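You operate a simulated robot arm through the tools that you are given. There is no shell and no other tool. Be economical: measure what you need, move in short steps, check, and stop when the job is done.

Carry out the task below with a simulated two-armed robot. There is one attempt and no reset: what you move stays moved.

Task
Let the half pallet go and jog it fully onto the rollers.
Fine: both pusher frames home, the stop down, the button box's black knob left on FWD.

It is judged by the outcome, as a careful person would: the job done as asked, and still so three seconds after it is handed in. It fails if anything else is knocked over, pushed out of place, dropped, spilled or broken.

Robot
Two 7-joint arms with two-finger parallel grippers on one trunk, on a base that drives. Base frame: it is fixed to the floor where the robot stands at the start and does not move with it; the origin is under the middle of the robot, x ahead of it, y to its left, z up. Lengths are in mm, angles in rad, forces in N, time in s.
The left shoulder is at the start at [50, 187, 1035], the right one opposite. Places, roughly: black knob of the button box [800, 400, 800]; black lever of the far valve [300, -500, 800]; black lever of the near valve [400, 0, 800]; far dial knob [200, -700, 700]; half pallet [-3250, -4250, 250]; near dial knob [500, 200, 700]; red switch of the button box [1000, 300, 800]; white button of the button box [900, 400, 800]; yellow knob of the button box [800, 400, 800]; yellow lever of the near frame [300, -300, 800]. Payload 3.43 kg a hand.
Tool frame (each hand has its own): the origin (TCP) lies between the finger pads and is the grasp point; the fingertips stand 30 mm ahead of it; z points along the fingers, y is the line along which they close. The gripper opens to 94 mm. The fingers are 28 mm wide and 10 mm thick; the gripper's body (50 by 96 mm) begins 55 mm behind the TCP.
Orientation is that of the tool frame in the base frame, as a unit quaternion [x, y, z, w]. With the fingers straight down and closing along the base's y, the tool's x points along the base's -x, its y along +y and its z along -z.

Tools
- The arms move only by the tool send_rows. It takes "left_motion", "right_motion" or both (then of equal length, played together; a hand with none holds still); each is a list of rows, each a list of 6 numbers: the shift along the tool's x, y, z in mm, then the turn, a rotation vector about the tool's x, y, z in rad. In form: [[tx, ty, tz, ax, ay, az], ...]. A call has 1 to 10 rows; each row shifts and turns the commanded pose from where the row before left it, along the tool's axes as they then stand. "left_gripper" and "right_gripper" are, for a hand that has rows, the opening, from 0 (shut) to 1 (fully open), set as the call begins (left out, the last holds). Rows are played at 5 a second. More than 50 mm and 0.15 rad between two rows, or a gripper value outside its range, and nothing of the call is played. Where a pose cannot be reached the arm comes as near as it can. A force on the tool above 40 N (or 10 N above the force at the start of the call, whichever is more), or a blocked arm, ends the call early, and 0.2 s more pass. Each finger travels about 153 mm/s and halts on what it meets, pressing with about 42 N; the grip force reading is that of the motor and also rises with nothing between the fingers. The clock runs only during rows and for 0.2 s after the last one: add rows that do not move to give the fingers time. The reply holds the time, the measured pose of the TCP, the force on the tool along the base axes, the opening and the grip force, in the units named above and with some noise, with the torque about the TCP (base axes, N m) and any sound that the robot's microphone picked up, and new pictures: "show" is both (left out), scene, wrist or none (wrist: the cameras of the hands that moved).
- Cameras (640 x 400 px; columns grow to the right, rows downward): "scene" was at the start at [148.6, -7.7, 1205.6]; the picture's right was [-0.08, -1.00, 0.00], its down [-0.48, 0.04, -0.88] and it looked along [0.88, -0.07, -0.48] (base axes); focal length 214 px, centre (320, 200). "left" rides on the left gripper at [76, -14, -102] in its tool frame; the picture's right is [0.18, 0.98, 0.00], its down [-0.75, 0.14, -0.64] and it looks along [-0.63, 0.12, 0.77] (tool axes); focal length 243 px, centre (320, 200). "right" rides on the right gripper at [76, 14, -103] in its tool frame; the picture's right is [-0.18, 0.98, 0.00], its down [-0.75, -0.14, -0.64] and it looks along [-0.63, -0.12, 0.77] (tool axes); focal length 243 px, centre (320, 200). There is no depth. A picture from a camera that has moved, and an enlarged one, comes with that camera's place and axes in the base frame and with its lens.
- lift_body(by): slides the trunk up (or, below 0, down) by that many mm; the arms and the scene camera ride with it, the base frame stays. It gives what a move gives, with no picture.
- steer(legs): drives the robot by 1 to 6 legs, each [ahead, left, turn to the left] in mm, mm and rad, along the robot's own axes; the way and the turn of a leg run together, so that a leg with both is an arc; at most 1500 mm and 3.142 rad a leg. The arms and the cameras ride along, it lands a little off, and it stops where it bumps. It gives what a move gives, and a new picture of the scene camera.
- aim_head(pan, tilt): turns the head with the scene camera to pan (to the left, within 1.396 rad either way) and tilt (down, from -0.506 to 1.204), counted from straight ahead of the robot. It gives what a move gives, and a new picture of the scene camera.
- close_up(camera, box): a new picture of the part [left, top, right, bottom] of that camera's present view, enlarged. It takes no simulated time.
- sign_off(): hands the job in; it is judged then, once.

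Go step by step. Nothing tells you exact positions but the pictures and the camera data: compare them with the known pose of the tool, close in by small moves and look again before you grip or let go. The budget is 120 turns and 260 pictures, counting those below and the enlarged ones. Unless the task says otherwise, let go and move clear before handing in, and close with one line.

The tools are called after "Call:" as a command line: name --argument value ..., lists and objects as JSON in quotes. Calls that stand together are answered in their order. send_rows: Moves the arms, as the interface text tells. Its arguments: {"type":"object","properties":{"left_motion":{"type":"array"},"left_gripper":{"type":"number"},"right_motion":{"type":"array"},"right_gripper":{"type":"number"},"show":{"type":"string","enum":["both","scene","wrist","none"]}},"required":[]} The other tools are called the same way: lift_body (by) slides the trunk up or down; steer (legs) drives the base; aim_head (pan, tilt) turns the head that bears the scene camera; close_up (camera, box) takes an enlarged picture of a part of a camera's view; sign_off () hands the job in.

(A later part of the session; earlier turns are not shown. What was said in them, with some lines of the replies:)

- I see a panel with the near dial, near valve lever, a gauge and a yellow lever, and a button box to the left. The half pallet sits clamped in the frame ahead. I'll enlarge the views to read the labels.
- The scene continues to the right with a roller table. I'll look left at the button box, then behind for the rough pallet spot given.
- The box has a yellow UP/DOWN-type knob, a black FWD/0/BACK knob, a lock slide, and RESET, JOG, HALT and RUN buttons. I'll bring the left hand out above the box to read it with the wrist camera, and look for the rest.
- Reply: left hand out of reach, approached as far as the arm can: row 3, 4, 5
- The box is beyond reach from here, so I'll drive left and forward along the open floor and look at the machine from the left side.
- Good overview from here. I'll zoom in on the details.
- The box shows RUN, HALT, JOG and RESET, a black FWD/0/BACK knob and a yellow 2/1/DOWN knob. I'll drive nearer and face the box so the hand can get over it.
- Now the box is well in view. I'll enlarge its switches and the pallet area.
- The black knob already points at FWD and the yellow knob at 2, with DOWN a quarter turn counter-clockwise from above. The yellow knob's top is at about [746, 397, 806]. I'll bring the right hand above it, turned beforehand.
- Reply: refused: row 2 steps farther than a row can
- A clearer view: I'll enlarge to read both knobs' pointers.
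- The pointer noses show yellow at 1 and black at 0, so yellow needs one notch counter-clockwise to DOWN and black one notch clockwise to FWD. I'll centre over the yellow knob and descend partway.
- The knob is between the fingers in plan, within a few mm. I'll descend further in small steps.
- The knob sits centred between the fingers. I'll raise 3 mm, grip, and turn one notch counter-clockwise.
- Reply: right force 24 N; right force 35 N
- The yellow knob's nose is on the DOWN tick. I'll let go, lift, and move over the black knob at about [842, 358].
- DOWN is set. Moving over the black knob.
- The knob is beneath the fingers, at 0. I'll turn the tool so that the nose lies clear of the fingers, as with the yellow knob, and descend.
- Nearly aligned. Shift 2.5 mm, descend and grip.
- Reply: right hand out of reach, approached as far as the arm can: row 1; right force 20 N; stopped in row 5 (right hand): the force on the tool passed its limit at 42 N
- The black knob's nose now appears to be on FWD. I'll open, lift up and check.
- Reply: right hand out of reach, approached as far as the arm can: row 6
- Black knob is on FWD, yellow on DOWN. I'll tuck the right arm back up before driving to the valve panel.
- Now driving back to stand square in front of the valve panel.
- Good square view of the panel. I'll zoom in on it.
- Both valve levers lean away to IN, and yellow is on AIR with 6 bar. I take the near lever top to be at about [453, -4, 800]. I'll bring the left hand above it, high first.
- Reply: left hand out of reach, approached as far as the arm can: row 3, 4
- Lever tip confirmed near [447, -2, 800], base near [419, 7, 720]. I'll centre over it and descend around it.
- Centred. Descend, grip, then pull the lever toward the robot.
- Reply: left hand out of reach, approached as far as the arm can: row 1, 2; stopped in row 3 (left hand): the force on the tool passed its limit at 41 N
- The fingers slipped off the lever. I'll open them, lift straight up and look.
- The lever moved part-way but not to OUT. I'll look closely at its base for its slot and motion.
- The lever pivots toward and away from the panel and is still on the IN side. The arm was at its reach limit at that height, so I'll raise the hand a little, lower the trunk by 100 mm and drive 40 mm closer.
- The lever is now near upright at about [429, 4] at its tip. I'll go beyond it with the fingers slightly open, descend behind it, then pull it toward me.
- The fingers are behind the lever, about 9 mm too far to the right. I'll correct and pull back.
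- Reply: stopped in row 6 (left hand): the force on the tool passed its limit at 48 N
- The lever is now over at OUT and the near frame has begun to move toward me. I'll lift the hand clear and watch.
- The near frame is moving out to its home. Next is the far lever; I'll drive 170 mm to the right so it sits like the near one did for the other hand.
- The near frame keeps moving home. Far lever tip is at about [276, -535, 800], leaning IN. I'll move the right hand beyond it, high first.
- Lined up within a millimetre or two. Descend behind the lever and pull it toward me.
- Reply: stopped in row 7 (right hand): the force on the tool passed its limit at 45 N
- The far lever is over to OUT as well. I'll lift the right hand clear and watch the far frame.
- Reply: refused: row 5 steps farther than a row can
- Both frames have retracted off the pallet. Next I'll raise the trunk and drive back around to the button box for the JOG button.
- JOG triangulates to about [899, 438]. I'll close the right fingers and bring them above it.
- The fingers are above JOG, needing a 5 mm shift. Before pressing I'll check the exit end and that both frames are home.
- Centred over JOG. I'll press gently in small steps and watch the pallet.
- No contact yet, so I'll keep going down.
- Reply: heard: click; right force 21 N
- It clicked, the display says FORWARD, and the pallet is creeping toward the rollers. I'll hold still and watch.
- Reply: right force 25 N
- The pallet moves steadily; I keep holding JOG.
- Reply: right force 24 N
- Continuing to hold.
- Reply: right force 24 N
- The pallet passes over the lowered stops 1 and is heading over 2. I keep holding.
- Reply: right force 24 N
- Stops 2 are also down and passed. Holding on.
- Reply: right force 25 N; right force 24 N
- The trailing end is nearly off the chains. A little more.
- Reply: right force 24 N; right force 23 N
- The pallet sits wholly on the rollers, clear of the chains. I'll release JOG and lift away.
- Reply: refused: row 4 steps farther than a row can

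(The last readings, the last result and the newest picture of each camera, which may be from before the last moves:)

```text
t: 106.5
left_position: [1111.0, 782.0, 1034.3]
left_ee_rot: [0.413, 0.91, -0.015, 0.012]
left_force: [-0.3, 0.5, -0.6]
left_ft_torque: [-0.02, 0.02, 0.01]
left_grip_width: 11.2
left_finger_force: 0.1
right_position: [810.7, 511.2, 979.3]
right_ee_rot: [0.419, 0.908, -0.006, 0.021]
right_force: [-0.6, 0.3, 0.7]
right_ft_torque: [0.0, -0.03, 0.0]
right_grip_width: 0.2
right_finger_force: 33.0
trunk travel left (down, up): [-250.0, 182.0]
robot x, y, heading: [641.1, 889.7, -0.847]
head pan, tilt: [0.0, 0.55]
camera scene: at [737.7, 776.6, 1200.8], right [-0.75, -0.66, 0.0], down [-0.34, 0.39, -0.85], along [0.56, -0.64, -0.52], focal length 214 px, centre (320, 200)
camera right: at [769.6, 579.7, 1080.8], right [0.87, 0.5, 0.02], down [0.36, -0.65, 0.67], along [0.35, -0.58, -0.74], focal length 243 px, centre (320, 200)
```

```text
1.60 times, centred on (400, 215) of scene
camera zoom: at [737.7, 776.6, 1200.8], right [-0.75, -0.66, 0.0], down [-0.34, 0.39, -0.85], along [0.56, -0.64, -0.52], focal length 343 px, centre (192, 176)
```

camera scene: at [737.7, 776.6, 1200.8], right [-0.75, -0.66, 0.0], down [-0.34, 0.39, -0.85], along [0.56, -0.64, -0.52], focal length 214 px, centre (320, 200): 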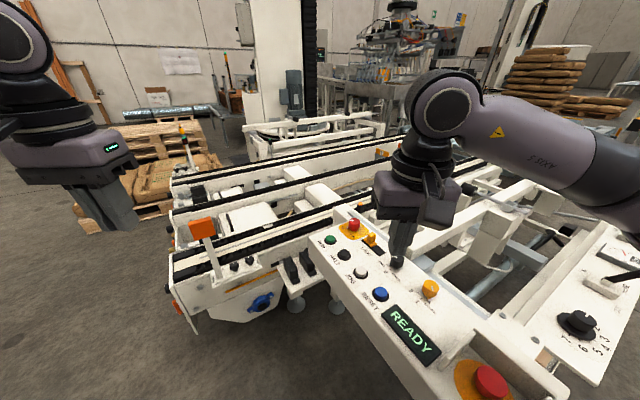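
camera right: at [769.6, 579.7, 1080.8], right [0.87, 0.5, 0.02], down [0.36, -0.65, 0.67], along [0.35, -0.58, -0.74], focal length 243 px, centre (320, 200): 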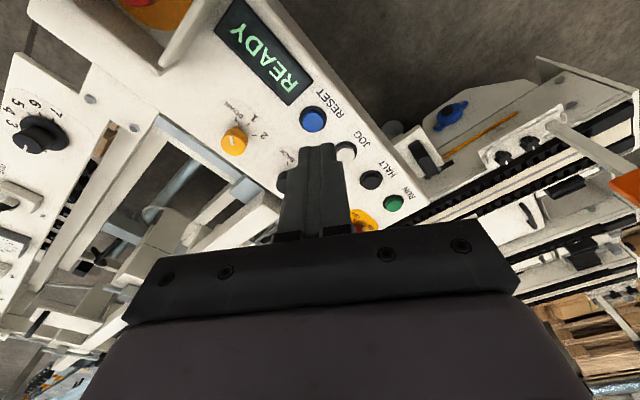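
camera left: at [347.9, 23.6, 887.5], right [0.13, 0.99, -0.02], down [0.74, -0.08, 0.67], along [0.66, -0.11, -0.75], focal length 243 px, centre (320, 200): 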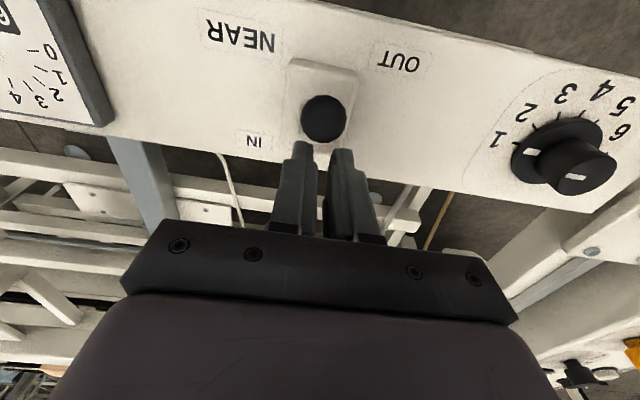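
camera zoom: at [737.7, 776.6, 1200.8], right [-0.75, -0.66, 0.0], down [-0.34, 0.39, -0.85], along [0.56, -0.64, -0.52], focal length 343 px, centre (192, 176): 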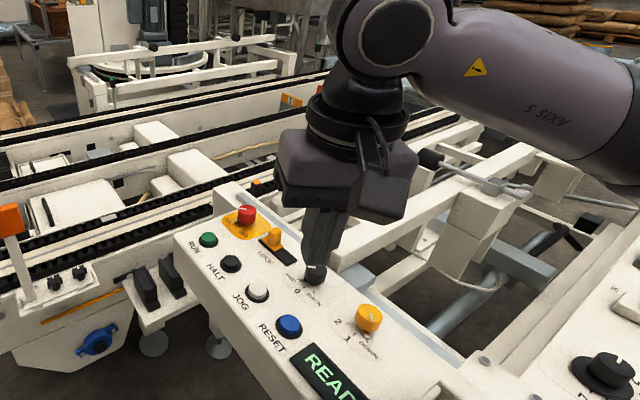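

JOG is released and the display is back to READY. I'll raise the hand further and check the pallet, black knob and frames once more.

Call:
send_rows --right_motion '[[30, -30, -25, 0, 0, 0], [30, -30, -25, 0, 0, 0], [20, -35, -25, 0, 0, 0], [0, -40, -25, 0, 0, 0], [0, -40, 0, 0, 0, 0]]' --show "scene"

Call:
close_up --camera "scene" --box '[310, 200, 470, 310]'

Call:
close_up --camera "scene" --box '[230, 90, 640, 320]'

```text
t: 107.7
left_position: [1110.3, 781.7, 1035.0]
left_ee_rot: [0.413, 0.91, -0.014, 0.012]
left_force: [0.3, 0.0, -0.5]
left_ft_torque: [-0.01, -0.02, 0.02]
left_grip_width: 11.4
left_finger_force: 0.0
right_position: [618.5, 458.2, 1070.6]
right_ee_rot: [0.418, 0.908, -0.004, 0.022]
right_force: [1.0, -0.2, 0.7]
right_ft_torque: [-0.01, -0.02, -0.03]
right_grip_width: 0.1
right_finger_force: 32.8
trunk travel left (down, up): [-250.0, 182.0]
robot x, y, heading: [641.2, 890.8, -0.849]
head pan, tilt: [0.0, 0.55]
camera scene: at [737.3, 776.5, 1200.9], right [-0.75, -0.66, 0.0], down [-0.34, 0.39, -0.85], along [0.56, -0.64, -0.52], focal length 214 px, centre (320, 200)
```

scene: 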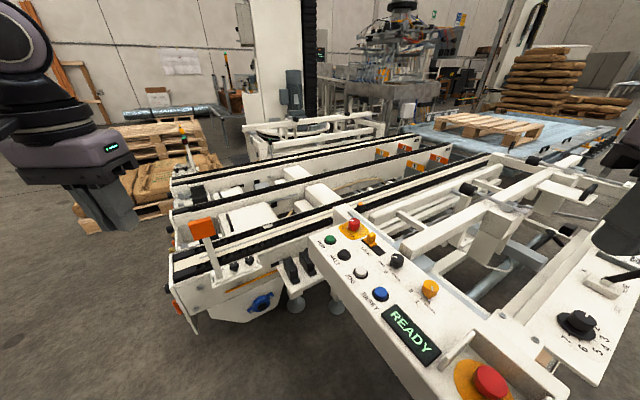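

```text
3.64 times, centred on (390, 255) of scene
camera zoom: at [737.3, 776.5, 1200.9], right [-0.75, -0.66, 0.0], down [-0.34, 0.39, -0.85], along [0.56, -0.64, -0.52], focal length 780 px, centre (66, 0)
```

zoom: 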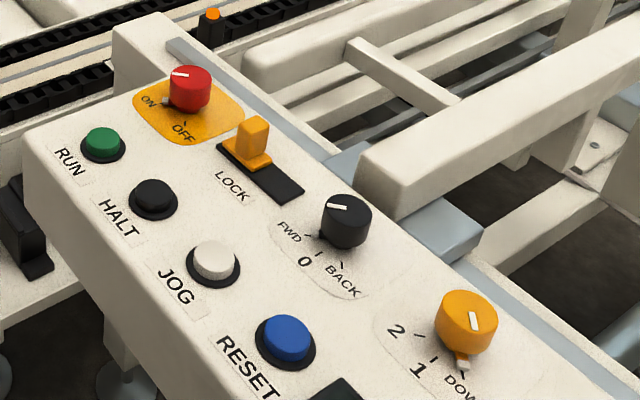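

```text
1.56 times, centred on (435, 205) of scene
camera zoom: at [737.3, 776.5, 1200.9], right [-0.75, -0.66, 0.0], down [-0.34, 0.39, -0.85], along [0.56, -0.64, -0.52], focal length 335 px, centre (140, 192)
```

zoom: 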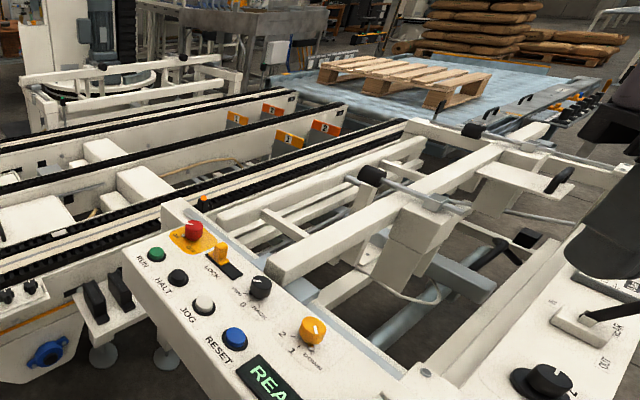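

Everything looks right: pallet at rest on the rollers, black knob on FWD, yellow on DOWN. I'll check that the two frames sit fully home.

Call:
close_up --camera "scene" --box '[230, 90, 400, 190]'

Call:
close_up --camera "scene" --box '[400, 180, 600, 370]'

Call:
close_up --camera "scene" --box '[400, 100, 560, 180]'

```text
3.76 times, centred on (315, 140) of scene
camera zoom: at [737.3, 776.5, 1200.9], right [-0.75, -0.66, 0.0], down [-0.34, 0.39, -0.85], along [0.56, -0.64, -0.52], focal length 807 px, centre (339, 426)
```

zoom: 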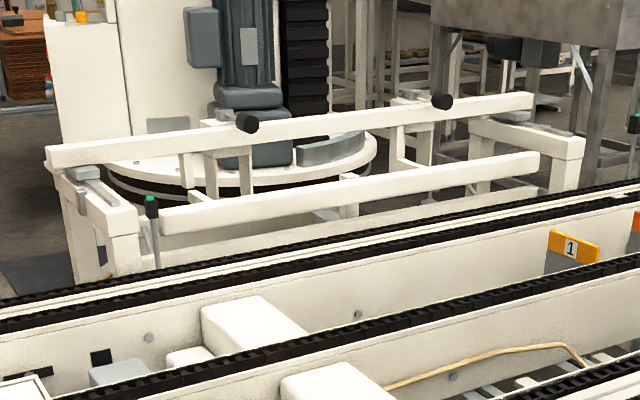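

```text
2.11 times, centred on (500, 275) of scene
camera zoom: at [737.3, 776.5, 1200.9], right [-0.75, -0.66, 0.0], down [-0.34, 0.39, -0.85], along [0.56, -0.64, -0.52], focal length 452 px, centre (-59, 42)
```

zoom: 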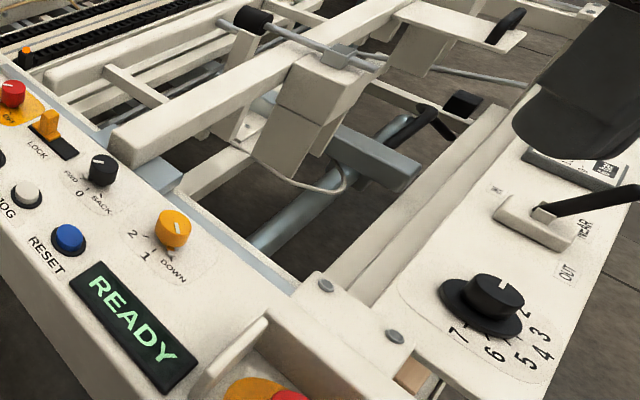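

```text
4.00 times, centred on (480, 140) of scene
camera zoom: at [737.3, 776.5, 1200.9], right [-0.75, -0.66, 0.0], down [-0.34, 0.39, -0.85], along [0.56, -0.64, -0.52], focal length 858 px, centre (-320, 440)
```

zoom: 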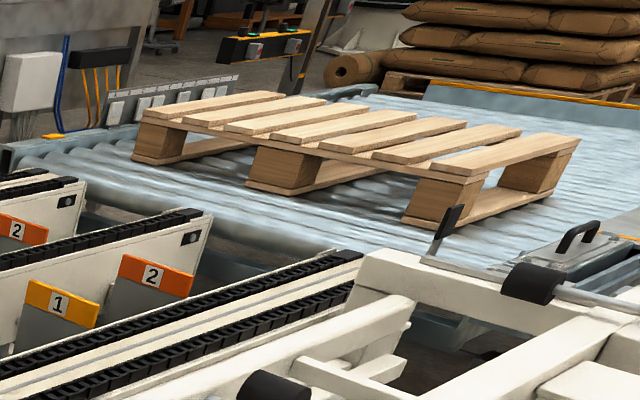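

Both frames have been still since they moved out, both valves read OUT, stops 1 and 2 are down below the chains, and the pallet rests wholly on the rollers. The hands are clear, so I'm handing in.

Call:
sign_off

```text
The job is handed in.
```

The half pallet is released and sits fully on the rollers. Both pusher frames are out with their valves on OUT, the stop is down, and the black knob is left on FWD.
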